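You operate a simulated robot arm through the tools that you are given. There is no shell and no other tool.

You run a simulated two-armed robot. Do the job below in one go: nothing can be reset, and whatever is moved stays where it is left.

Task
Take the cap off the filter housing and lay it down on the long bench with a white top.

It is judged by the outcome, as a careful person would: the job done as asked, and still so three seconds after it is handed in. It fails if anything else is knocked over, pushed out of place, dropped, spilled or broken. Lids that push on must go on centred and level and be pressed home; caps that screw on are set level and turned clockwise until they are tight.

Robot
Two 7-joint arms with two-finger parallel grippers on one trunk, on a base that drives. Base frame: it is fixed to the floor where the robot stands at the start and does not move with it; the origin is under the middle of the robot, x ahead of it, y to its left, z up; the surface under the hand at the start is at about z = 0.88. Readings come in m, degrees, newtons and seconds.
The left shoulder is at the start at [0.027, 0.174, 1.114], the right one opposite. With the tool pointing down near the work surface each hand reaches from about 0.3 to 0.76 m from the robot's upright axis, wherever it stands, measured 20 degrees to its own side. Payload 3.91 kg a hand.
The tool frame of a hand sits at the grasp point between the pads (the TCP): z along the fingers, y along the line on which they close. The tips reach 0.03 m beyond it. The gripper opens to 0.11 m. The fingers are 0.02 m wide and 0.01 m thick; the gripper's body (0.048 by 0.112 m) begins 0.055 m behind the TCP.
Orientation is that of the tool frame in the base frame, as a unit quaternion [w, x, y, z]. With the fingers straight down and closing along the base's y, the tool's x points along the base's -x, its y along +y and its z along -z.

Tools
- The arms move only by the tool arm_command. It takes "left_targets", "right_targets" or both (then of equal length, played together; a hand with none holds still); each is a list of rows, each a list of 7 numbers: the shift along the tool's x, y, z in units of 25 mm (1.0 is 25 mm), then the turn, a rotation vector about the tool's x, y, z in units of 6 degrees (1.0 is 6 degrees), then the gripper command, from -1 (shut) to 1 (fully open), values between in proportion. In form: [[dx, dy, dz, wx, wy, wz, gripper], ...]. A call has 1 to 20 rows; each row shifts and turns the commanded pose from where the row before left it, along the tool's axes as they then stand. A call with a number of a shift or a turn outside -1 to 1 is refused whole. Rows are played at 5 a second. More than 0.05 m and 8.6 degrees between two rows, or a gripper value outside its range, and nothing of the call is played. A pose out of reach is approached as far as the arm can. The call stops where the force on the tool passes 40 N (or 10 N more than at its start, if that is more) or the arm is blocked; 0.2 s more then pass. Each finger travels about 0.072 m/s and halts on what it meets, pressing with about 37 N; the grip force reading is that of the motor and also rises with nothing between the fingers. The clock runs only during rows and for 0.2 s after the last one: add rows that do not move to give the fingers time. The reply holds the time, the measured pose of the TCP, the force on the tool along the base axes, the opening and the grip force, in the units named above and with some noise, with the torque about the TCP (base axes, N m) and any sound that the robot's microphone picked up.
- Cameras (640 x 400 px; columns grow to the right, rows downward): "scene" is now at [0.1396, -0.023, 1.4011]; the picture's right is [-0.19, -0.98, -0.01], its down [0.50, -0.08, -0.86] and it looks along [0.85, -0.17, 0.51] (base axes); focal length 214 px, centre (320, 200). "left" rides on the left gripper at [0.072, -0.017, -0.103] in its tool frame; the picture's right is [0.23, 0.97, 0.00], its down [-0.76, 0.18, -0.62] and it looks along [-0.61, 0.14, 0.78] (tool axes); focal length 222 px, centre (320, 200). "right" rides on the right gripper at [0.073, 0.017, -0.103] in its tool frame; the picture's right is [-0.23, 0.97, 0.00], its down [-0.76, -0.18, -0.62] and it looks along [-0.61, -0.14, 0.78] (tool axes); focal length 222 px, centre (320, 200). There is no depth. A picture from a camera that has moved, and an enlarged one, comes with that camera's place and axes in the base frame and with its lens.
- snapshot(camera): a new picture of that camera. It takes no simulated time.
- raise_lower(by): slides the trunk up (or, below 0, down) by that many m; the arms and the scene camera ride with it, the base frame stays. It gives what a move gives, with no picture.
- roll_base(legs): drives the robot by 1 to 6 legs, each [ahead, left, turn to the left] in m, m and degrees, along the robot's own axes; the way and the turn of a leg run together, so that a leg with both is an arc; at most 1.5 m and 180 degrees a leg. The arms and the cameras ride along, it lands a little off, and it stops where it bumps. It gives what a move gives.
- pan_tilt(pan, tilt): turns the head with the scene camera to pan (to the left, within 80 degrees either way) and tilt (down, from -29 to 69), counted from straight ahead of the robot. It gives what a move gives.
- inspect(camera, box): a new picture of the part [left, top, right, bottom] of that camera's present view, enlarged. It takes no simulated time.
- job_done(): hands the job in; it is judged then, once.

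Places have to be worked out from the pictures, the camera data and where the tool is seen. Open the grippers and draw the arms clear of the work before you hand the job in, unless the task says otherwise.

The tools are called as name(argument=value, ...) on one line, values as JSON. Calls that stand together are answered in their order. arm_command: Moves the arms, as the interface text tells. Its arguments: {"type":"object","properties":{"left_targets":{"type":"array"},"right_targets":{"type":"array"}},"required":[]} The other tools are called the same way: raise_lower (by) slides the trunk up or down; roll_base (legs) drives the base; pan_tilt (pan, tilt) turns the head that bears the scene camera; snapshot (camera) takes a picture; inspect (camera, box) takes an enlarged picture of a part of a camera's view; job_done () hands the job in.

At the start:

```text
time_s: 0.0
left_position: [0.2822, 0.1365, 1.2762]
left_ee_rot: [0.041, -0.006, 0.999, 0.002]
left_ft_force: [1.7, -1.4, 4.5]
left_moment: [0.06, 0.59, 0.17]
left_finger_gap: 0.11
left_gripper_force: 0.1
right_position: [0.2279, -0.1422, 1.2388]
right_ee_rot: [0.018, 0.001, 1.0, -0.001]
right_ft_force: [77.0, -15.3, -73.4]
right_moment: [1.31, 2.62, 0.8]
right_finger_gap: 0.1099
right_gripper_force: 0.2
trunk travel left (down, up): [-0.375, 0.139]
robot x, y, heading: [0.0015, -0.0004, 0.7]
head pan, tilt: [36.5, 68.8]
```

scene: 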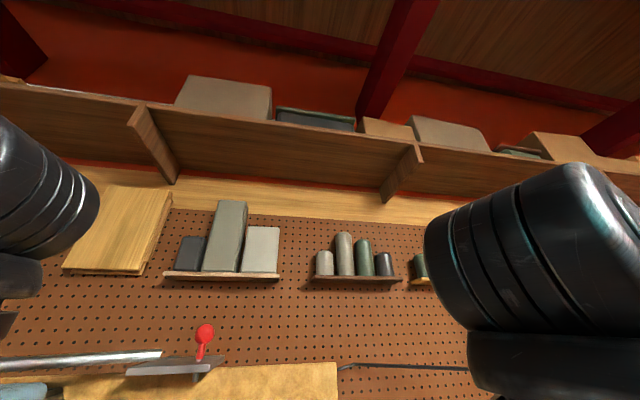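
right: 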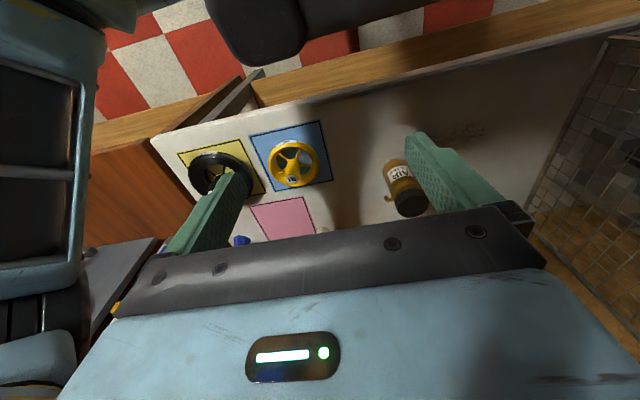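
left: 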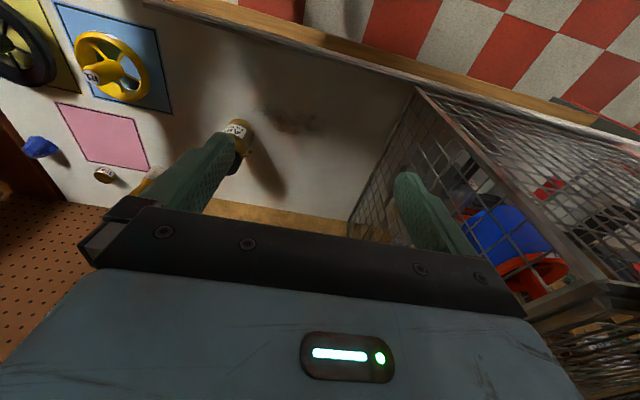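

The scene camera is looking up at shelves; the wrist cameras show a white-topped bench with hand wheels, a bottle and a cage. I'll tilt the head down to see the work area.

pan_tilt(pan=0, tilt=45)

snapshot(camera="scene")

```text
time_s: 1.0
left_position: [0.2884, 0.1447, 1.2796]
left_ee_rot: [0.047, -0.012, 0.999, -0.002]
left_ft_force: [-0.9, -0.3, 0.2]
left_moment: [0.01, 0.01, 0.03]
left_finger_gap: 0.11
left_gripper_force: 0.0
right_position: [0.2423, -0.1351, 1.2326]
right_ee_rot: [0.012, 0.001, 1.0, -0.009]
right_ft_force: [76.2, -15.1, -74.4]
right_moment: [1.18, 2.52, 0.7]
right_finger_gap: 0.1099
right_gripper_force: 0.1
trunk travel left (down, up): [-0.375, 0.139]
robot x, y, heading: [-0.0007, -0.0011, 1.3]
head pan, tilt: [0.0, 45.0]
```

```text
taken
camera scene: at [0.1522, -0.0153, 1.3968], right [-0.15, -0.99, -0.01], down [0.46, -0.06, -0.89], along [0.88, -0.13, 0.46], focal length 214 px, centre (320, 200)
```

scene: 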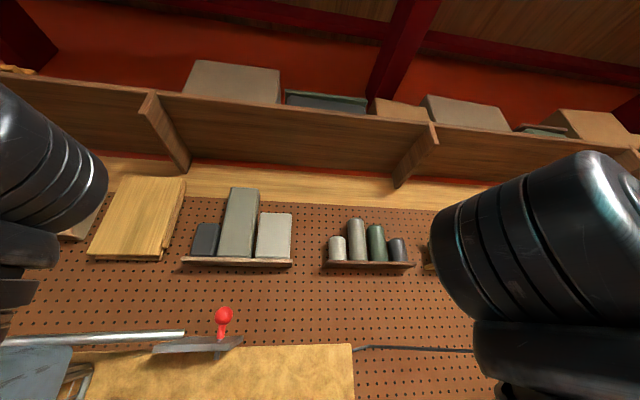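

The head hardly moved although it reads 45° tilt, and the right tool shows about 107 N of force, so something may be pressing on the right arm or jamming the head. I'll look again from every camera before moving anything.

snapshot(camera="right")

snapshot(camera="left")

pan_tilt(pan=0, tilt=60)

snapshot(camera="scene")

```text
taken
camera right: at [0.1678, -0.1161, 1.3347], right [0.23, 0.97, -0.01], down [0.75, -0.17, 0.64], along [0.63, -0.16, -0.76], focal length 222 px, centre (320, 200)
```

right: 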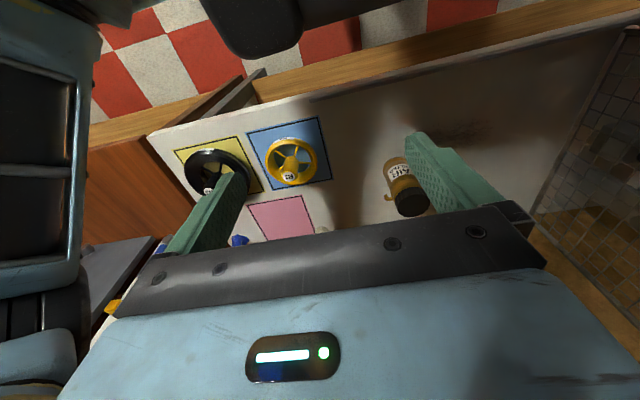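

```text
taken
camera left: at [0.2052, 0.128, 1.3766], right [-0.25, 0.97, -0.02], down [0.7, 0.2, 0.69], along [0.67, 0.16, -0.72], focal length 222 px, centre (320, 200)
```

left: 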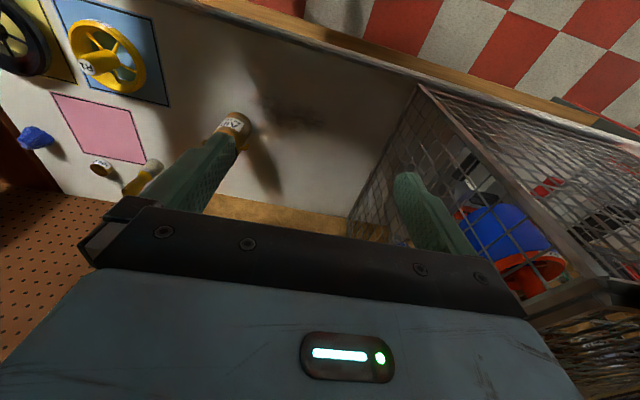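

```text
time_s: 1.8
left_position: [0.2868, 0.1467, 1.281]
left_ee_rot: [0.047, -0.013, 0.999, -0.001]
left_ft_force: [0.2, 0.0, 0.1]
left_moment: [-0.02, 0.01, 0.0]
left_finger_gap: 0.1099
left_gripper_force: 0.0
right_position: [0.2413, -0.135, 1.2339]
right_ee_rot: [0.013, 0.001, 1.0, -0.008]
right_ft_force: [76.2, -16.5, -74.0]
right_moment: [1.23, 2.59, 0.76]
right_finger_gap: 0.1099
right_gripper_force: 0.0
trunk travel left (down, up): [-0.375, 0.139]
robot x, y, heading: [0.0019, 0.0018, 0.9]
head pan, tilt: [0.0, 60.0]
```

```text
taken
camera scene: at [0.1528, -0.0145, 1.397], right [-0.15, -0.99, -0.01], down [0.46, -0.06, -0.89], along [0.88, -0.13, 0.46], focal length 214 px, centre (320, 200)
```

scene: 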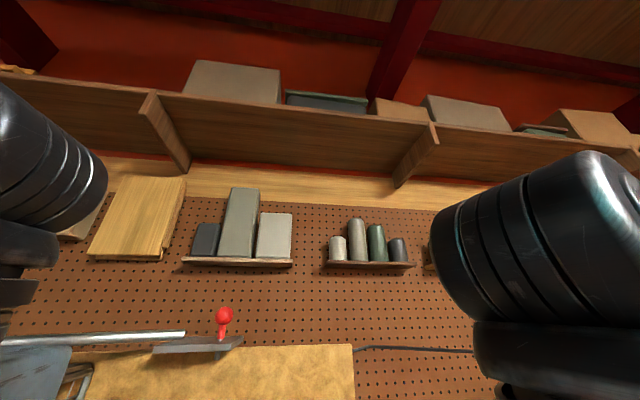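

The head is jammed: its view stays at about 27° up, while the right tool reads a push forward and down, as if the head presses on the right hand. I'll tilt the head up to relieve it and then check the force.

pan_tilt(pan=0, tilt=-29)

snapshot(camera="scene")

```text
time_s: 3.4
left_position: [0.2883, 0.1464, 1.2802]
left_ee_rot: [0.048, -0.012, 0.999, -0.001]
left_ft_force: [-0.6, -0.5, 0.4]
left_moment: [-0.03, 0.0, 0.0]
left_finger_gap: 0.11
left_gripper_force: 0.2
right_position: [0.2396, -0.1339, 1.2362]
right_ee_rot: [0.013, -0.002, 1.0, -0.004]
right_ft_force: [45.3, 12.3, -26.2]
right_moment: [-1.6, 3.51, -1.27]
right_finger_gap: 0.1103
right_gripper_force: 0.2
trunk travel left (down, up): [-0.375, 0.139]
robot x, y, heading: [-0.0017, 0.0, 1.0]
head pan, tilt: [0.0, -28.6]
```

```text
taken
camera scene: at [0.1471, -0.0092, 1.4039], right [-0.09, -1.0, -0.01], down [0.55, -0.04, -0.83], along [0.83, -0.08, 0.55], focal length 214 px, centre (320, 200)
```

scene: 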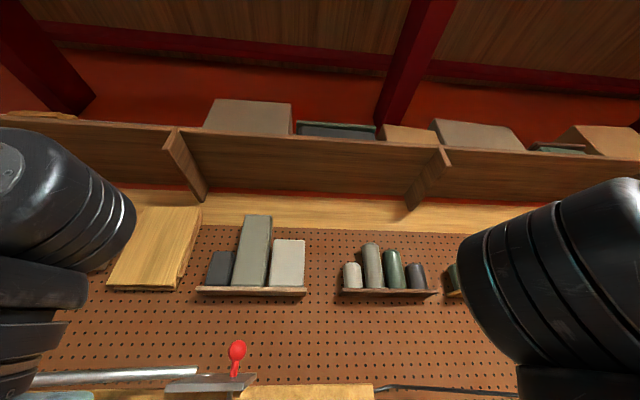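

The force dropped to about 54 N but it's still in contact. I'll ease the right hand forward, slightly down and to its right, away from the head.

arm_command(right_targets=[[-0.6, -0.3, 0.2, 0, 0, 0, 1], [-0.6, -0.3, 0.2, 0, 0, 0, 1], [-0.6, -0.3, 0.2, 0, 0, 0, 1]])

snapshot(camera="scene")

```text
time_s: 4.4
left_position: [0.2922, 0.1474, 1.2824]
left_ee_rot: [0.052, -0.018, 0.998, -0.002]
left_ft_force: [0.7, -0.6, -1.7]
left_moment: [0.0, -0.02, -0.01]
left_finger_gap: 0.1101
left_gripper_force: 0.1
right_position: [0.2927, -0.1557, 1.2203]
right_ee_rot: [0.01, -0.009, 1.0, -0.002]
right_ft_force: [-0.2, -0.1, 1.2]
right_moment: [-0.03, 0.02, 0.03]
right_finger_gap: 0.1103
right_gripper_force: 0.0
trunk travel left (down, up): [-0.375, 0.139]
robot x, y, heading: [-0.0018, 0.0011, 1.4]
head pan, tilt: [0.0, -28.6]
stopped in row 3 (right hand): the arm was blocked; the commanded pose is now the measured one
```

```text
taken
camera scene: at [0.1606, -0.004, 1.3983], right [0.03, -1.0, -0.01], down [0.5, 0.02, -0.87], along [0.87, 0.02, 0.5], focal length 214 px, centre (320, 200)
```

scene: 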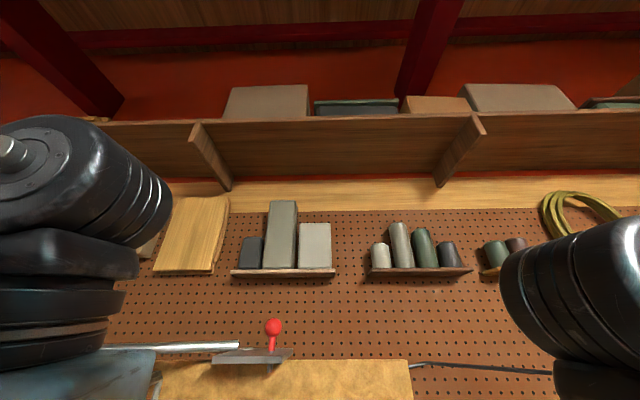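

The right hand now reads no force and the head points where it's told. I'll tilt the head down and look at the bench.

pan_tilt(pan=0, tilt=40)

snapshot(camera="scene")

```text
time_s: 5.8
left_position: [0.2934, 0.1483, 1.2814]
left_ee_rot: [0.054, -0.02, 0.998, 0.002]
left_ft_force: [65.8, 14.0, -36.2]
left_moment: [-0.81, 2.65, -0.36]
left_finger_gap: 0.1098
left_gripper_force: 0.0
right_position: [0.2909, -0.1563, 1.2218]
right_ee_rot: [0.012, -0.006, 1.0, -0.002]
right_ft_force: [31.2, 7.1, -12.0]
right_moment: [-1.05, 2.23, -1.2]
right_finger_gap: 0.1099
right_gripper_force: 0.1
trunk travel left (down, up): [-0.375, 0.139]
robot x, y, heading: [-0.0011, -0.0013, 1.2]
head pan, tilt: [0.0, 40.0]
```

```text
taken
camera scene: at [0.1854, 0.0015, 1.3361], right [0.06, -1.0, 0.0], down [-0.24, -0.01, -0.97], along [0.97, 0.06, -0.24], focal length 214 px, centre (320, 200)
```

scene: 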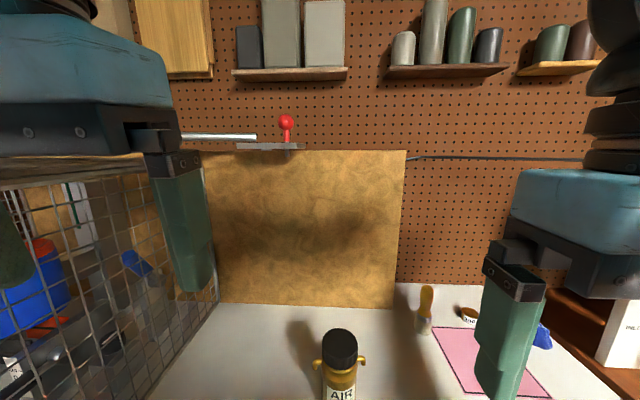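

Both hands are now being touched by the tilting head. I can see the bench: a wire cage on the left (y above about 0.35, top about z 1.3), an AIR bottle in the middle and wheels on the right. I'll move both hands forward and slightly outward to clear the head.

arm_command(left_targets=[[-0.8, 0.2, 0, 0, 0, 0, 1], [-0.8, 0.2, 0, 0, 0, 0, 1], [-0.8, 0.2, 0, 0, 0, 0, 1], [-0.8, 0.2, 0, 0, 0, 0, 1]], right_targets=[[-0.8, -0.5, 0, 0, 0, 0, 1], [-0.8, -0.5, 0, 0, 0, 0, 1], [-0.8, -0.5, 0, 0, 0, 0, 1], [-0.8, -0.5, 0, 0, 0, 0, 1]])

snapshot(camera="scene")

```text
time_s: 7.0
left_position: [0.3776, 0.1608, 1.2941]
left_ee_rot: [0.059, -0.01, 0.998, 0.003]
left_ft_force: [0.4, 0.3, 0.6]
left_moment: [0.05, 0.01, 0.03]
left_finger_gap: 0.1102
left_gripper_force: 0.1
right_position: [0.3849, -0.2121, 1.218]
right_ee_rot: [0.005, -0.008, 1.0, -0.002]
right_ft_force: [0.8, -0.4, 0.6]
right_moment: [-0.03, 0.01, 0.02]
right_finger_gap: 0.1101
right_gripper_force: 0.1
trunk travel left (down, up): [-0.375, 0.139]
robot x, y, heading: [0.0013, 0.0047, 1.2]
head pan, tilt: [0.0, 40.0]
stopped in row 4 (left hand): the arm was blocked; the commanded pose is now the measured one
```

```text
taken
camera scene: at [0.1928, -0.006, 1.2932], right [0.02, -1.0, -0.01], down [-0.63, -0.01, -0.78], along [0.78, 0.02, -0.63], focal length 214 px, centre (320, 200)
```

scene: 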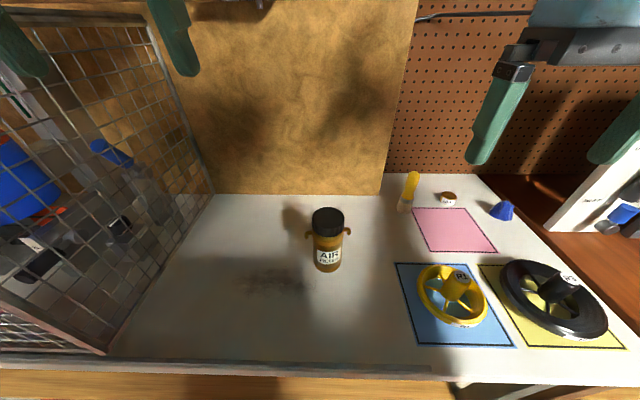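

The robot now has a clear view: an amber "AIR FILTER" housing with side ports and a black cap stands at mid-bench. I'll zoom in on it and on the other small items, and pan to check what other benches there are.

inspect(camera="scene", box=[260, 180, 400, 290])

inspect(camera="scene", box=[380, 150, 540, 260])

snapshot(camera="right")

snapshot(camera="left")

```text
3.64 times, centred on (330, 235) of scene
camera zoom: at [0.1928, -0.006, 1.2932], right [0.02, -1.0, -0.01], down [-0.63, -0.01, -0.78], along [0.78, 0.02, -0.63], focal length 780 px, centre (284, 73)
```

zoom: 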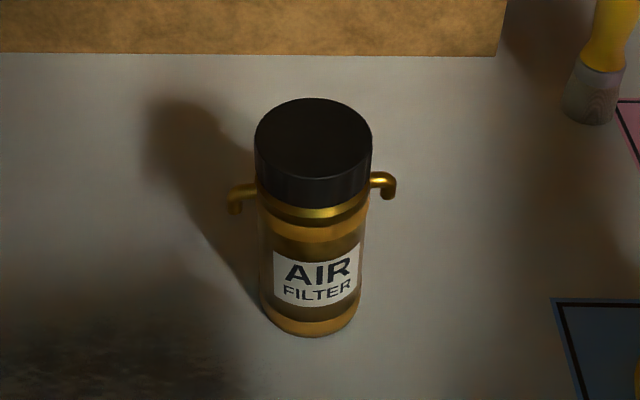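

```text
3.64 times, centred on (460, 205) of scene
camera zoom: at [0.1928, -0.006, 1.2932], right [0.02, -1.0, -0.01], down [-0.63, -0.01, -0.78], along [0.78, 0.02, -0.63], focal length 780 px, centre (-189, 182)
```

zoom: 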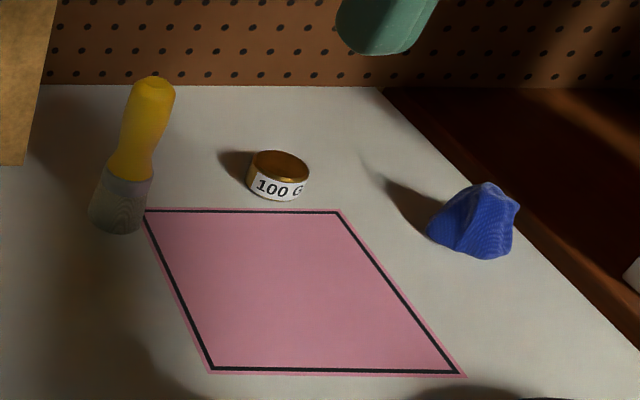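

```text
taken
camera right: at [0.3116, -0.1941, 1.3201], right [0.21, 0.98, 0.0], down [0.76, -0.17, 0.63], along [0.62, -0.13, -0.78], focal length 222 px, centre (320, 200)
```

right: 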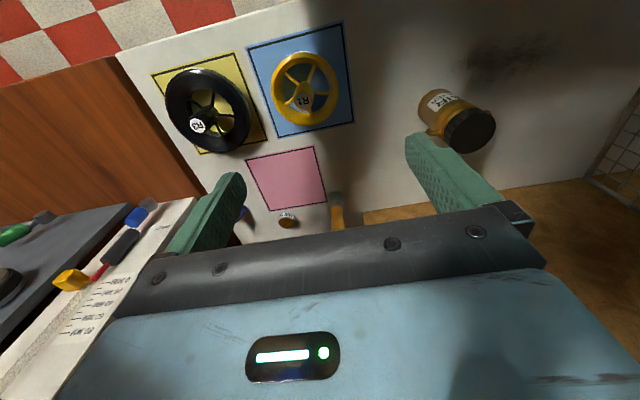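

```text
taken
camera left: at [0.2924, 0.1437, 1.389], right [-0.24, 0.97, -0.02], down [0.68, 0.19, 0.71], along [0.69, 0.16, -0.7], focal length 222 px, centre (320, 200)
```

left: 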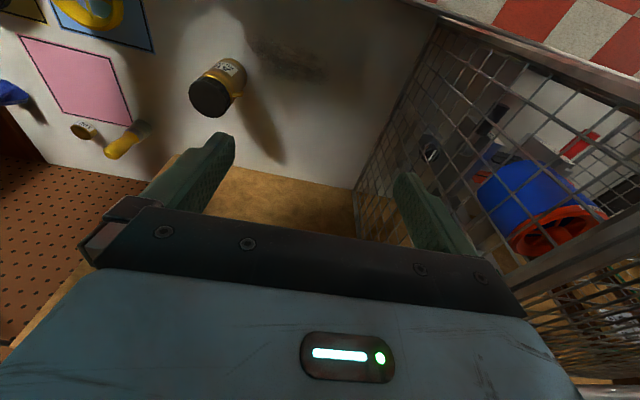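

The cap is the black one on the amber AIR FILTER housing. Before choosing where to lay it, I'll pan the head to see which benches are around.

pan_tilt(pan=-60, tilt=25)

snapshot(camera="scene")

pan_tilt(pan=60, tilt=25)

snapshot(camera="scene")

```text
time_s: 8.3
left_position: [0.3779, 0.1609, 1.2947]
left_ee_rot: [0.059, -0.009, 0.998, 0.001]
left_ft_force: [-0.7, -0.4, 0.6]
left_moment: [-0.02, -0.02, 0.03]
left_finger_gap: 0.1098
left_gripper_force: 0.2
right_position: [0.3821, -0.212, 1.2192]
right_ee_rot: [0.007, -0.006, 1.0, -0.001]
right_ft_force: [-0.2, 0.3, 0.2]
right_moment: [-0.02, -0.01, -0.03]
right_finger_gap: 0.1097
right_gripper_force: 0.0
trunk travel left (down, up): [-0.375, 0.139]
robot x, y, heading: [0.001, 0.0002, 1.2]
head pan, tilt: [-60.0, 25.0]
```

```text
taken
camera scene: at [0.1534, -0.087, 1.3164], right [-0.86, -0.52, -0.02], down [-0.21, 0.37, -0.91], along [0.47, -0.77, -0.42], focal length 214 px, centre (320, 200)
```

scene: 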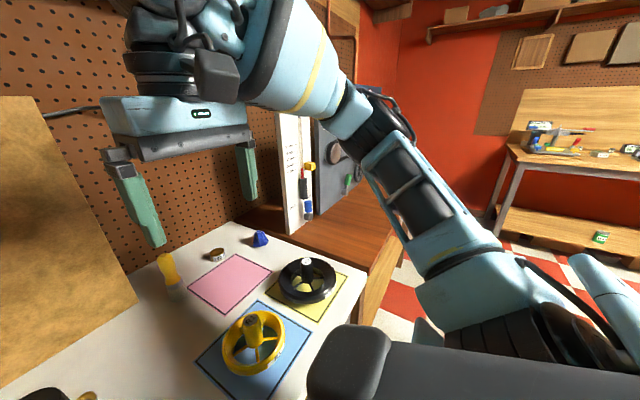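

```text
time_s: 10.3
left_position: [0.3765, 0.162, 1.2939]
left_ee_rot: [0.059, -0.009, 0.998, 0.002]
left_ft_force: [0.4, 0.1, 0.1]
left_moment: [-0.03, -0.01, -0.03]
left_finger_gap: 0.11
left_gripper_force: 0.0
right_position: [0.3831, -0.2104, 1.2192]
right_ee_rot: [0.006, -0.006, 1.0, -0.002]
right_ft_force: [0.4, 0.3, 0.2]
right_moment: [-0.01, 0.01, -0.02]
right_finger_gap: 0.11
right_gripper_force: 0.1
trunk travel left (down, up): [-0.375, 0.139]
robot x, y, heading: [-0.0017, 0.0022, 1.2]
head pan, tilt: [60.0, 25.0]
```

```text
taken
camera scene: at [0.151, 0.0734, 1.3176], right [0.87, -0.48, 0.01], down [-0.19, -0.36, -0.91], along [0.44, 0.8, -0.41], focal length 214 px, centre (320, 200)
```

scene: 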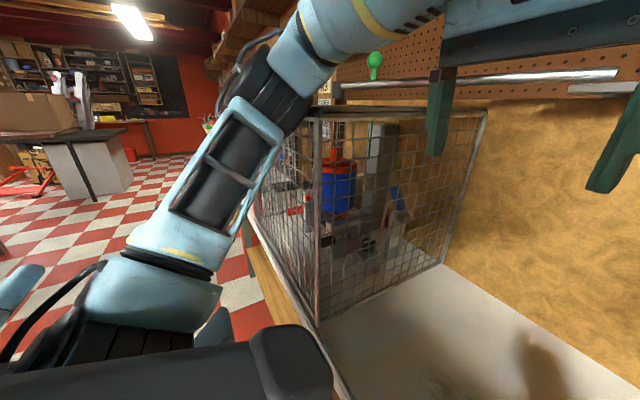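

The only long white-topped bench is the one in front (wood tops elsewhere), so the cap goes on a bare part of it. I'll aim the head back at the housing and zoom in for detail.

pan_tilt(pan=0, tilt=45)

inspect(camera="scene", box=[280, 170, 376, 230])

inspect(camera="right", box=[390, 70, 518, 150])

inspect(camera="left", box=[150, 40, 278, 120])

```text
time_s: 11.6
left_position: [0.3775, 0.1628, 1.2933]
left_ee_rot: [0.06, -0.01, 0.998, 0.002]
left_ft_force: [20.5, -3.7, -6.5]
left_moment: [0.56, 1.38, 0.87]
left_finger_gap: 0.1097
left_gripper_force: 0.1
right_position: [0.3831, -0.2104, 1.2197]
right_ee_rot: [0.006, -0.006, 1.0, -0.002]
right_ft_force: [0.9, 0.0, 0.4]
right_moment: [0.0, 0.0, 0.0]
right_finger_gap: 0.11
right_gripper_force: 0.2
trunk travel left (down, up): [-0.375, 0.139]
robot x, y, heading: [-0.0021, -0.0001, 1.3]
head pan, tilt: [0.0, 45.0]
```

```text
6.67 times, centred on (328, 200) of scene
camera zoom: at [0.1894, 0.0001, 1.2902], right [0.08, -1.0, -0.01], down [-0.67, -0.05, -0.74], along [0.74, 0.06, -0.67], focal length 1430 px, centre (267, 200)
```

zoom: 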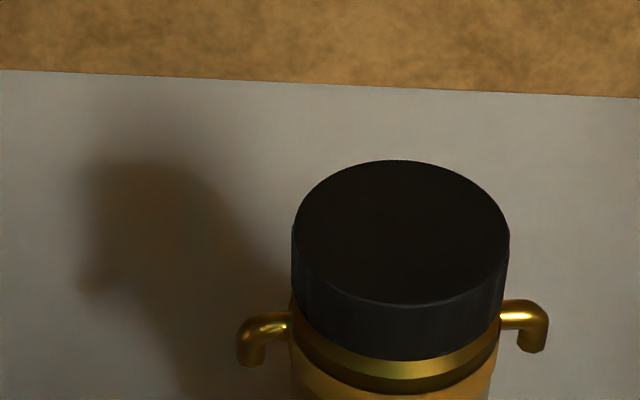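

```text
5.00 times, centred on (454, 110) of right
camera zoom: at [0.3097, -0.1934, 1.3224], right [0.22, 0.98, 0.0], down [0.75, -0.17, 0.63], along [0.62, -0.14, -0.77], focal length 1111 px, centre (-350, 650)
```

zoom: 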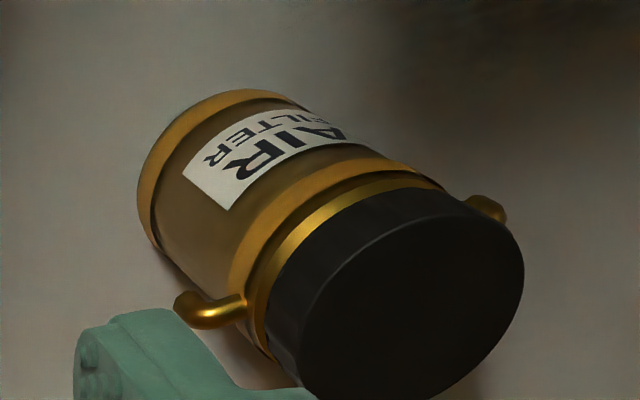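

```text
5.00 times, centred on (214, 80) of left
camera zoom: at [0.2932, 0.1452, 1.39], right [-0.25, 0.97, -0.03], down [0.68, 0.19, 0.71], along [0.69, 0.16, -0.7], focal length 1111 px, centre (850, 800)
```

zoom: 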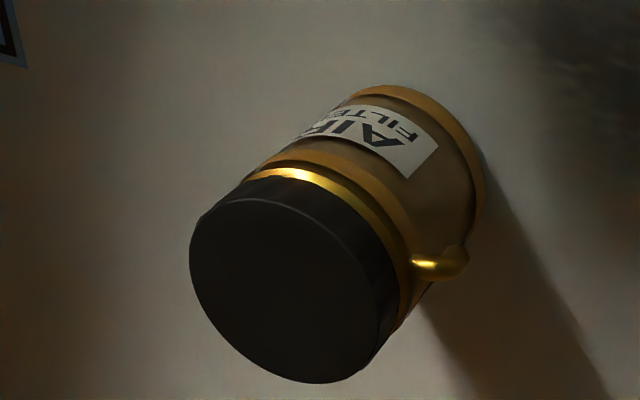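

The cap is about 61 mm across, with its top near z 1.015 and its side ports along ±y just below it at z about 0.97. The head is touching the left hand again, so I'll move that hand forward and down. Then I'll back the base a little so both arms can work on the housing.

arm_command(left_targets=[[-0.8, 0, 0.4, 0, 0, 0, 1], [-0.8, 0, 0.8, 0, 0, 0, 1], [-0.6, 0, 0.8, 0, 0, 0, 1], [-0.6, 0, 0.8, 0, 0, 0, 1]])

snapshot(camera="scene")

```text
time_s: 12.5
left_position: [0.3998, 0.1716, 1.3169]
left_ee_rot: [0.154, -0.018, 0.988, -0.001]
left_ft_force: [1.5, 1.2, 0.3]
left_moment: [-0.01, 0.05, 0.02]
left_finger_gap: 0.1099
left_gripper_force: 0.0
right_position: [0.3771, -0.2039, 1.2197]
right_ee_rot: [0.007, -0.012, 1.0, -0.001]
right_ft_force: [-0.2, -0.5, 0.3]
right_moment: [-0.01, 0.02, 0.01]
right_finger_gap: 0.1098
right_gripper_force: 0.2
trunk travel left (down, up): [-0.375, 0.139]
robot x, y, heading: [-0.0025, -0.0006, 2.1]
head pan, tilt: [0.0, 45.0]
stopped in row 4 (left hand): the arm was blocked; the commanded pose is now the measured one
```

```text
taken
camera scene: at [0.1782, -0.0008, 1.2871], right [0.04, -1.0, -0.01], down [-0.68, -0.02, -0.73], along [0.73, 0.03, -0.68], focal length 214 px, centre (320, 200)
```

scene: 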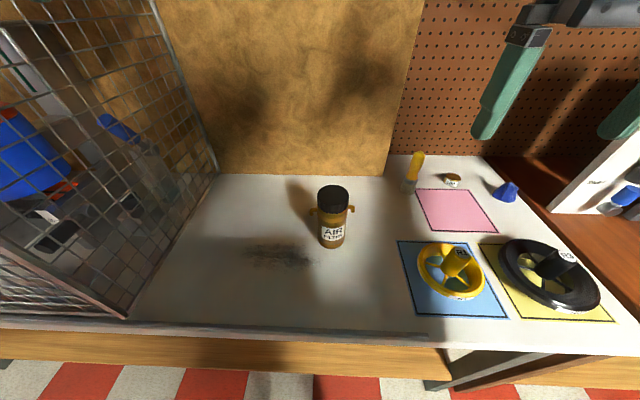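

The left arm was blocked and ended up tilted, and the base heading shifted slightly, so some part of that arm may be pressing on something. I'll look left before moving again.

pan_tilt(pan=60, tilt=15)

snapshot(camera="scene")

snapshot(camera="left")

```text
time_s: 13.8
left_position: [0.3998, 0.1737, 1.3182]
left_ee_rot: [0.154, -0.016, 0.988, -0.001]
left_ft_force: [-0.1, -0.2, -0.3]
left_moment: [0.02, 0.01, -0.06]
left_finger_gap: 0.11
left_gripper_force: 0.0
right_position: [0.3734, -0.2031, 1.2235]
right_ee_rot: [0.011, -0.011, 1.0, -0.002]
right_ft_force: [0.2, -0.2, -0.6]
right_moment: [0.02, 0.04, 0.05]
right_finger_gap: 0.1104
right_gripper_force: 0.1
trunk travel left (down, up): [-0.375, 0.139]
robot x, y, heading: [-0.0048, 0.0003, 1.8]
head pan, tilt: [60.0, 15.0]
```

```text
taken
camera scene: at [0.1375, 0.0806, 1.3349], right [0.88, -0.47, 0.02], down [-0.1, -0.22, -0.97], along [0.46, 0.85, -0.25], focal length 214 px, centre (320, 200)
```

scene: 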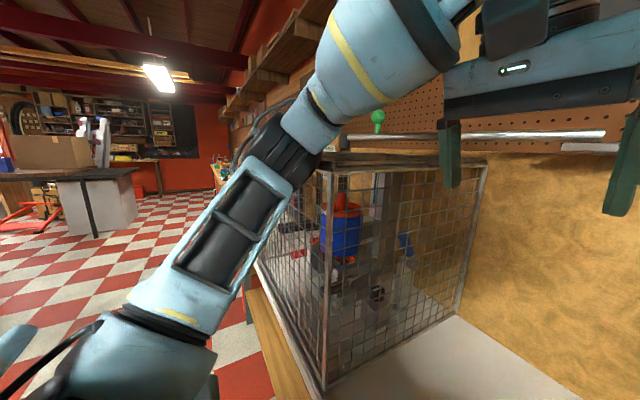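

```text
taken
camera left: at [0.2988, 0.155, 1.395], right [-0.25, 0.97, -0.08], down [0.53, 0.2, 0.82], along [0.81, 0.16, -0.56], focal length 222 px, centre (320, 200)
```

left: 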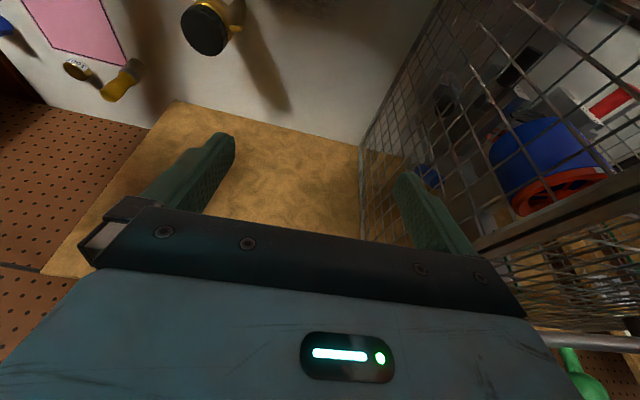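

The left forearm and elbow (about x 0.24, y 0.37, z 1.33) lie right against the cage's near top corner, which explains the blocking. I'll back the base straight away from the bench and slightly to the right, clear of the cage.

roll_base(legs=[[-0.15, 0, 0], [0, -0.05, -1.5]])

snapshot(camera="scene")

```text
time_s: 14.5
left_position: [0.4042, 0.1762, 1.321]
left_ee_rot: [0.16, -0.021, 0.987, -0.001]
left_ft_force: [-0.4, 0.3, -0.8]
left_moment: [-0.01, -0.03, -0.02]
left_finger_gap: 0.1101
left_gripper_force: 0.1
right_position: [0.3838, -0.1998, 1.2182]
right_ee_rot: [0.005, -0.014, 1.0, -0.002]
right_ft_force: [-0.1, -0.6, -0.4]
right_moment: [-0.01, 0.01, 0.0]
right_finger_gap: 0.1098
right_gripper_force: 0.1
trunk travel left (down, up): [-0.375, 0.139]
robot x, y, heading: [-0.0062, -0.0009, 2.3]
head pan, tilt: [60.0, 15.0]
stopped in leg 1: the robot was blocked; the commanded pose is now the measured one
```

```text
taken
camera scene: at [0.1474, 0.0809, 1.3332], right [0.88, -0.47, 0.01], down [-0.11, -0.22, -0.97], along [0.45, 0.86, -0.25], focal length 214 px, centre (320, 200)
```

scene: 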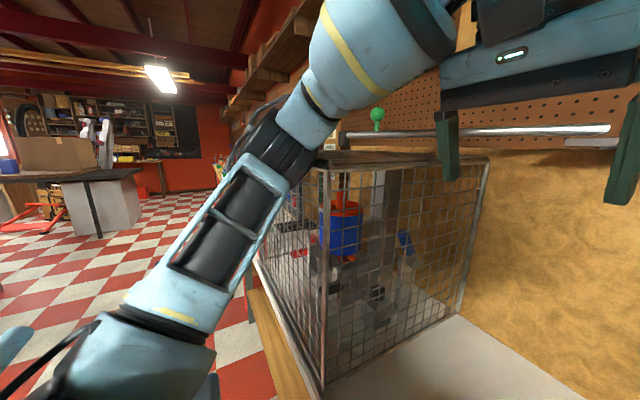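

The base would not back up, so either something stands behind the robot or an arm is caught. I'll look as far round to each side as the head allows.

pan_tilt(pan=80, tilt=45)

snapshot(camera="scene")

pan_tilt(pan=-80, tilt=40)

snapshot(camera="scene")

```text
time_s: 15.4
left_position: [0.403, 0.1756, 1.3216]
left_ee_rot: [0.161, -0.019, 0.987, 0.0]
left_ft_force: [9.0, 25.4, -18.6]
left_moment: [-1.77, -1.39, -2.59]
left_finger_gap: 0.1099
left_gripper_force: 0.0
right_position: [0.3823, -0.201, 1.2204]
right_ee_rot: [0.007, -0.013, 1.0, -0.003]
right_ft_force: [0.1, -0.2, 0.4]
right_moment: [0.0, 0.0, 0.01]
right_finger_gap: 0.1099
right_gripper_force: 0.1
trunk travel left (down, up): [-0.375, 0.139]
robot x, y, heading: [-0.0036, -0.0034, 1.6]
head pan, tilt: [80.0, 45.0]
```

```text
taken
camera scene: at [0.1192, 0.0823, 1.2942], right [0.98, -0.2, 0.01], down [-0.12, -0.62, -0.77], along [0.16, 0.76, -0.63], focal length 214 px, centre (320, 200)
```

scene: 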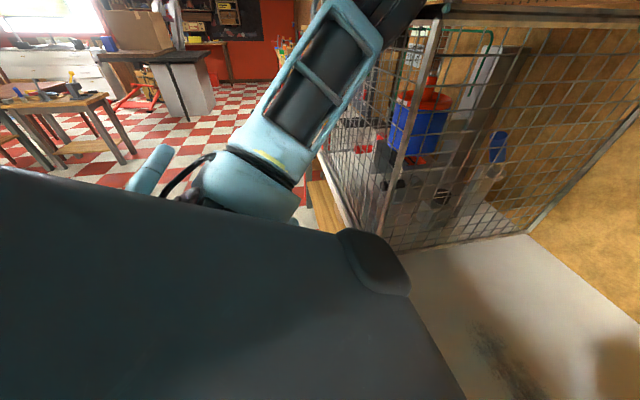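

```text
time_s: 17.9
left_position: [0.4032, 0.1756, 1.3223]
left_ee_rot: [0.161, -0.019, 0.987, -0.001]
left_ft_force: [0.0, 0.4, 0.5]
left_moment: [0.02, -0.01, 0.0]
left_finger_gap: 0.11
left_gripper_force: 0.1
right_position: [0.3808, -0.2004, 1.2204]
right_ee_rot: [0.008, -0.013, 1.0, -0.003]
right_ft_force: [-0.3, -0.1, -0.2]
right_moment: [-0.02, 0.02, 0.0]
right_finger_gap: 0.11
right_gripper_force: 0.1
trunk travel left (down, up): [-0.375, 0.139]
robot x, y, heading: [-0.0047, 0.0019, 2.0]
head pan, tilt: [-80.0, 40.0]
```

```text
taken
camera scene: at [0.1201, -0.0833, 1.2931], right [-0.98, -0.21, -0.01], down [-0.12, 0.63, -0.77], along [0.17, -0.75, -0.64], focal length 214 px, centre (320, 200)
```

scene: 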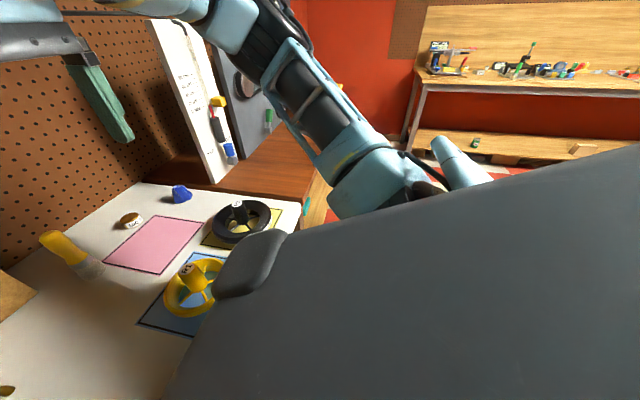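

The left arm seems to be resting on the cage's top corner at about z 1.30. Raising the trunk should lift the elbow clear of it, so I'll raise it 0.1 m and look again.

raise_lower(by=0.1)

pan_tilt(pan=65, tilt=25)

snapshot(camera="scene")

```text
time_s: 19.2
left_position: [0.4247, 0.1798, 1.4101]
left_ee_rot: [0.148, -0.018, 0.989, -0.002]
left_ft_force: [0.3, 0.2, -1.1]
left_moment: [-0.04, 0.01, 0.0]
left_finger_gap: 0.11
left_gripper_force: 0.0
right_position: [0.3988, -0.1959, 1.3148]
right_ee_rot: [0.0, -0.012, 1.0, -0.004]
right_ft_force: [1.2, 0.4, 0.8]
right_moment: [-0.02, -0.01, -0.01]
right_finger_gap: 0.1102
right_gripper_force: 0.0
trunk travel left (down, up): [-0.475, 0.039]
robot x, y, heading: [-0.0002, -0.0035, 1.7]
head pan, tilt: [-80.0, 40.0]
```

```text
time_s: 21.5
left_position: [0.4226, 0.1792, 1.4129]
left_ee_rot: [0.149, -0.019, 0.989, -0.002]
left_ft_force: [0.6, -0.3, -0.4]
left_moment: [0.02, -0.01, 0.01]
left_finger_gap: 0.1101
left_gripper_force: 0.1
right_position: [0.3978, -0.1964, 1.315]
right_ee_rot: [0.0, -0.013, 1.0, -0.005]
right_ft_force: [-1.1, -0.1, 0.5]
right_moment: [0.0, 0.03, 0.0]
right_finger_gap: 0.1098
right_gripper_force: 0.3
trunk travel left (down, up): [-0.475, 0.039]
robot x, y, heading: [-0.0056, 0.0003, 1.9]
head pan, tilt: [65.0, 25.0]
```

```text
taken
camera scene: at [0.094, 0.0864, 1.434], right [0.92, -0.39, 0.0], down [-0.17, -0.39, -0.91], along [0.36, 0.83, -0.42], focal length 214 px, centre (320, 200)
```

scene: 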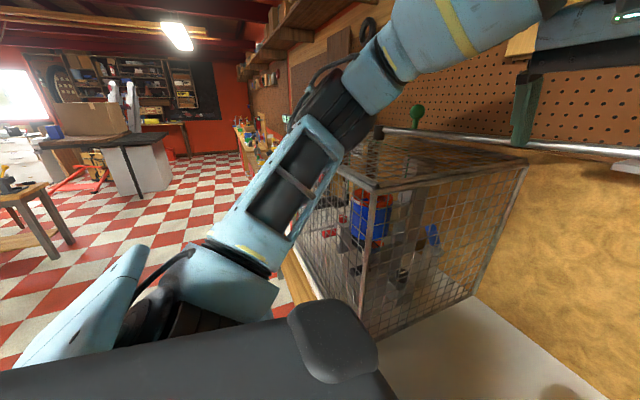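

The elbow now looks clear above the cage corner. I'll try backing the base again.

roll_base(legs=[[-0.12, 0, 0]])

snapshot(camera="scene")

```text
time_s: 22.8
left_position: [0.3064, 0.1749, 1.4112]
left_ee_rot: [0.147, -0.018, 0.989, -0.002]
left_ft_force: [-0.3, 0.4, 0.6]
left_moment: [-0.03, 0.04, -0.01]
left_finger_gap: 0.11
left_gripper_force: 0.1
right_position: [0.2832, -0.2017, 1.315]
right_ee_rot: [-0.001, -0.011, 1.0, -0.004]
right_ft_force: [0.0, 0.4, 0.2]
right_moment: [-0.03, 0.02, 0.01]
right_finger_gap: 0.11
right_gripper_force: 0.1
trunk travel left (down, up): [-0.475, 0.039]
robot x, y, heading: [-0.1184, -0.0056, 2.0]
head pan, tilt: [65.0, 25.0]
```

```text
taken
camera scene: at [-0.0224, 0.0825, 1.4338], right [0.92, -0.39, 0.0], down [-0.17, -0.39, -0.91], along [0.36, 0.83, -0.42], focal length 214 px, centre (320, 200)
```

scene: 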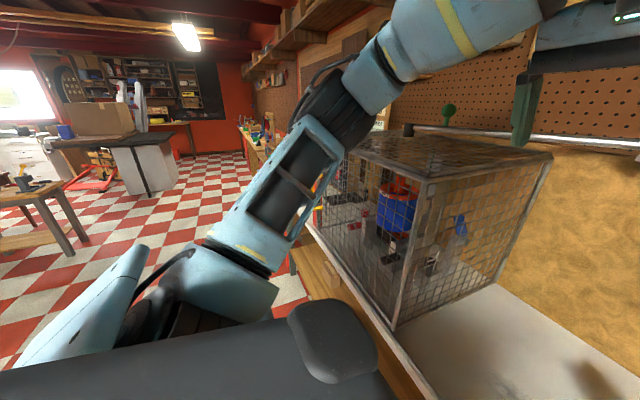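

The base is free now, backed 0.12 m with no forces. I'll shift it a little to the right and straighten the heading so the left elbow stays off the cage, then look at the bench.

roll_base(legs=[[0, -0.06, -2.0]])

pan_tilt(pan=0, tilt=40)

snapshot(camera="scene")

```text
time_s: 24.0
left_position: [0.3122, 0.102, 1.4115]
left_ee_rot: [0.147, -0.002, 0.989, -0.005]
left_ft_force: [-0.3, -0.3, -0.3]
left_moment: [0.01, 0.02, 0.01]
left_finger_gap: 0.1098
left_gripper_force: 0.0
right_position: [0.2749, -0.2728, 1.3146]
right_ee_rot: [-0.001, 0.005, 1.0, -0.005]
right_ft_force: [-0.1, 0.7, 0.9]
right_moment: [0.0, -0.01, -0.02]
right_finger_gap: 0.1101
right_gripper_force: 0.2
trunk travel left (down, up): [-0.475, 0.039]
robot x, y, heading: [-0.1203, -0.0633, -0.1]
head pan, tilt: [65.0, 25.0]
```

```text
time_s: 25.3
left_position: [0.3123, 0.1012, 1.4123]
left_ee_rot: [0.148, -0.002, 0.989, -0.006]
left_ft_force: [-0.2, -0.4, -1.0]
left_moment: [-0.03, 0.01, -0.01]
left_finger_gap: 0.11
left_gripper_force: 0.1
right_position: [0.2749, -0.2729, 1.3154]
right_ee_rot: [-0.001, 0.006, 1.0, -0.005]
right_ft_force: [0.0, 0.0, -0.4]
right_moment: [-0.03, 0.0, 0.0]
right_finger_gap: 0.11
right_gripper_force: 0.1
trunk travel left (down, up): [-0.475, 0.039]
robot x, y, heading: [-0.1218, -0.0604, -0.0]
head pan, tilt: [0.0, 40.0]
```

```text
taken
camera scene: at [0.026, -0.0633, 1.4107], right [0.0, -1.0, 0.0], down [-0.64, 0.0, -0.77], along [0.77, 0.0, -0.64], focal length 214 px, centre (320, 200)
```

scene: 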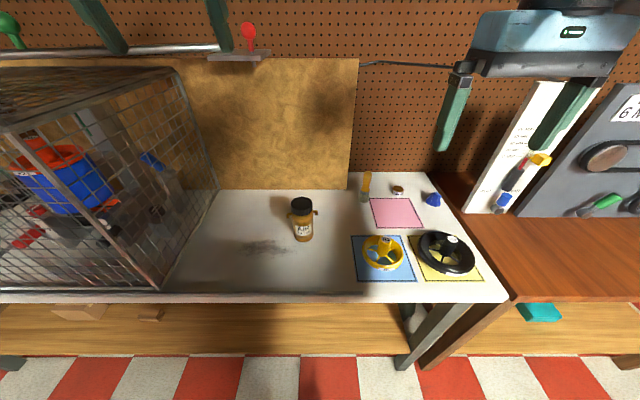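

The view is clean now with no contact. I'll zoom in on the housing to locate it precisely, and glance at the written sheet at the right.

inspect(camera="scene", box=[262, 185, 342, 255])

inspect(camera="scene", box=[460, 70, 580, 220])

inspect(camera="right", box=[390, 0, 640, 150])

```text
5.71 times, centred on (302, 220) of scene
camera zoom: at [0.026, -0.0633, 1.4107], right [0.0, -1.0, 0.0], down [-0.64, 0.0, -0.77], along [0.77, 0.0, -0.64], focal length 1226 px, centre (423, 86)
```

zoom: 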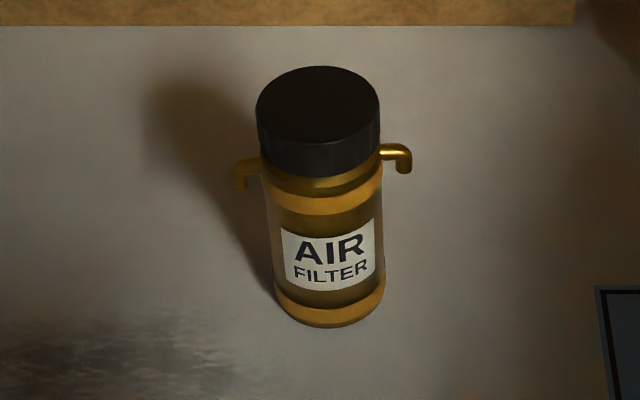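

```text
2.67 times, centred on (520, 145) of scene
camera zoom: at [0.026, -0.0633, 1.4107], right [0.0, -1.0, 0.0], down [-0.64, 0.0, -0.77], along [0.77, 0.0, -0.64], focal length 572 px, centre (-213, 347)
```

zoom: 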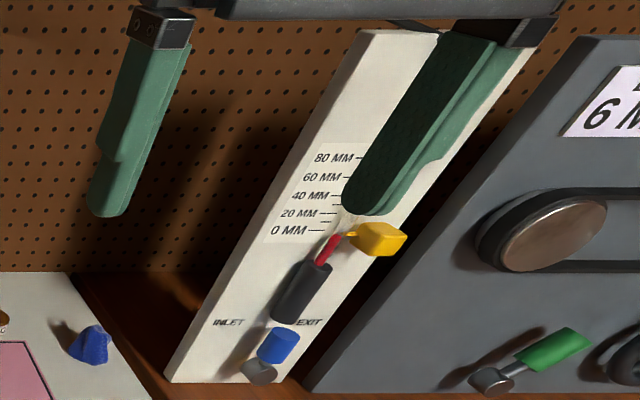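

```text
2.56 times, centred on (515, 75) of right
camera zoom: at [0.2035, -0.254, 1.4188], right [0.24, 0.97, -0.01], down [0.76, -0.18, 0.62], along [0.6, -0.15, -0.78], focal length 569 px, centre (-179, 520)
```

zoom: 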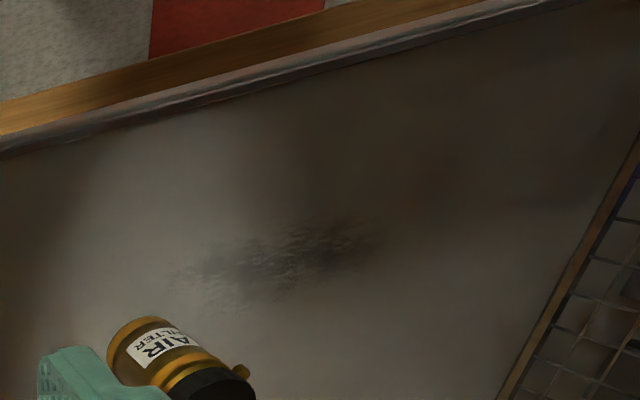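

The axis of the housing works out at about (0.482, -0.012). The cap top is at z about 1.0145 and its lower edge at about 0.994, with the ports at z about 0.963–0.987. The plan is to hold the body low from the front with the left hand and unscrew with the right. I'll bring the left hand forward and down over empty bench first.

arm_command(left_targets=[[-0.09, -0.07, 0.91, 0, 0, 0, 1], [-0.09, -0.07, 0.91, 0, 0, 0, 1], [-0.09, -0.07, 0.91, 0, 0, 0, 1], [-0.09, -0.07, 0.91, 0, 0, 0, 1], [-0.09, -0.07, 0.91, 0, 0, 0, 1], [-0.09, -0.07, 0.91, 0, 0, 0, 1], [-0.09, -0.07, 0.91, 0, 0, 0, 1], [-0.09, -0.07, 0.91, 0, 0, 0, 1], [-0.09, -0.07, 0.91, 0, 0, 0, 1], [-0.09, -0.07, 0.91, 0, 0, 0, 1]])

snapshot(camera="scene")

```text
time_s: 27.5
left_position: [0.4016, 0.083, 1.2019]
left_ee_rot: [0.148, -0.002, 0.989, -0.004]
left_ft_force: [-0.6, 0.5, 0.1]
left_moment: [-0.01, 0.01, 0.0]
left_finger_gap: 0.1101
left_gripper_force: 0.1
right_position: [0.2761, -0.2746, 1.3143]
right_ee_rot: [-0.001, 0.005, 1.0, -0.005]
right_ft_force: [-0.4, -0.2, 0.2]
right_moment: [0.0, -0.01, -0.02]
right_finger_gap: 0.1099
right_gripper_force: 0.0
trunk travel left (down, up): [-0.475, 0.039]
robot x, y, heading: [-0.1197, -0.0612, -0.3]
head pan, tilt: [0.0, 40.0]
```

```text
taken
camera scene: at [0.0264, -0.0634, 1.4106], right [0.0, -1.0, 0.0], down [-0.64, 0.0, -0.77], along [0.77, 0.0, -0.64], focal length 214 px, centre (320, 200)
```

scene: 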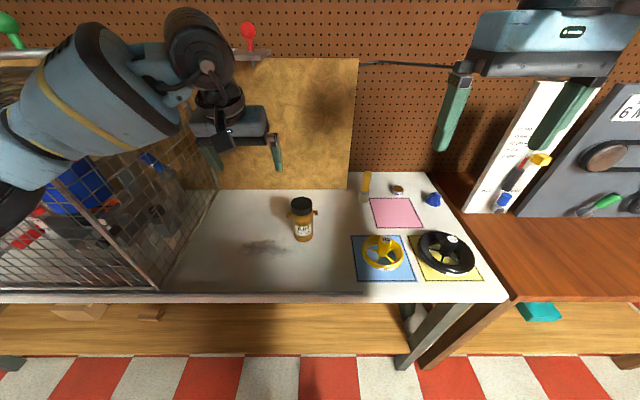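

The left hand arrived without contact at (0.40, 0.08, 1.20). Now I'll turn it in place so it points forward-down (about 35° below level, yawed 20° to the right).

arm_command(left_targets=[[0, 0, 0, 0.239, -0.78, 0.354, 1], [0, 0, 0, 0.239, -0.78, 0.354, 1], [0, 0, 0, 0.239, -0.78, 0.354, 1], [0, 0, 0, 0.239, -0.78, 0.354, 1], [0, 0, 0, 0.239, -0.78, 0.354, 1], [0, 0, 0, 0.239, -0.78, 0.354, 1], [0, 0, 0, 0.239, -0.78, 0.354, 1], [0, 0, 0, 0.239, -0.78, 0.354, 1]])

snapshot(camera="scene")

snapshot(camera="left")

```text
time_s: 29.3
left_position: [0.4, 0.0814, 1.2008]
left_ee_rot: [0.456, 0.155, 0.873, -0.08]
left_ft_force: [0.3, 0.2, -0.4]
left_moment: [-0.03, -0.02, -0.03]
left_finger_gap: 0.1099
left_gripper_force: 0.1
right_position: [0.2738, -0.2736, 1.3144]
right_ee_rot: [-0.001, 0.006, 1.0, -0.004]
right_ft_force: [-0.8, -0.6, 0.4]
right_moment: [-0.01, 0.0, 0.0]
right_finger_gap: 0.1098
right_gripper_force: 0.1
trunk travel left (down, up): [-0.475, 0.039]
robot x, y, heading: [-0.119, -0.063, 0.0]
head pan, tilt: [0.0, 40.0]
```

```text
taken
camera scene: at [0.0259, -0.0631, 1.4107], right [0.0, -1.0, 0.0], down [-0.64, 0.0, -0.77], along [0.77, 0.0, -0.64], focal length 214 px, centre (320, 200)
```

scene: 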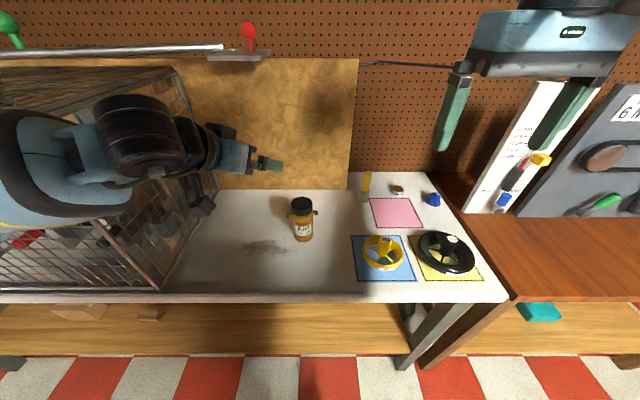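

```text
taken
camera left: at [0.2754, 0.1104, 1.2012], right [0.21, 0.96, -0.18], down [-0.01, 0.19, 0.98], along [0.98, -0.21, 0.05], focal length 222 px, centre (320, 200)
```

left: 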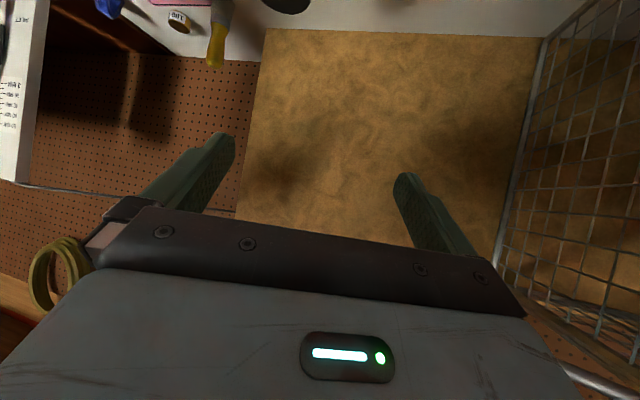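

The orientation is as planned. Before lowering the hand I'll check that the left elbow is clear of the cage.

pan_tilt(pan=55, tilt=30)

snapshot(camera="scene")

```text
time_s: 30.6
left_position: [0.4013, 0.0811, 1.2004]
left_ee_rot: [0.454, 0.155, 0.874, -0.08]
left_ft_force: [0.2, -0.6, 0.0]
left_moment: [0.0, -0.01, -0.01]
left_finger_gap: 0.11
left_gripper_force: 0.1
right_position: [0.2747, -0.2736, 1.314]
right_ee_rot: [-0.001, 0.006, 1.0, -0.005]
right_ft_force: [0.2, -0.3, -0.1]
right_moment: [0.02, -0.01, 0.02]
right_finger_gap: 0.1099
right_gripper_force: 0.2
trunk travel left (down, up): [-0.475, 0.039]
robot x, y, heading: [-0.1227, -0.0657, -0.3]
head pan, tilt: [55.0, 30.0]
```

```text
taken
camera scene: at [-0.0069, 0.0106, 1.426], right [0.82, -0.58, 0.0], down [-0.29, -0.41, -0.87], along [0.5, 0.71, -0.5], focal length 214 px, centre (320, 200)
```

scene: 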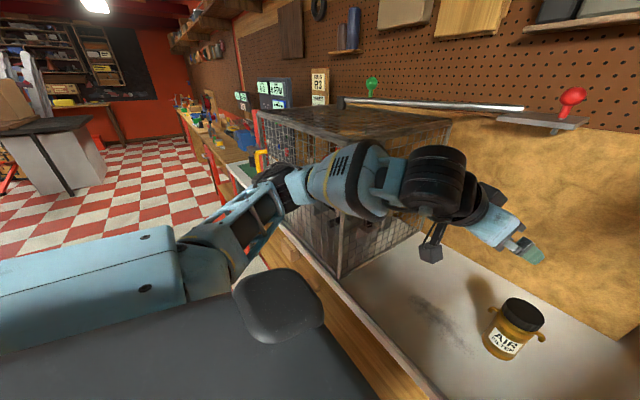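

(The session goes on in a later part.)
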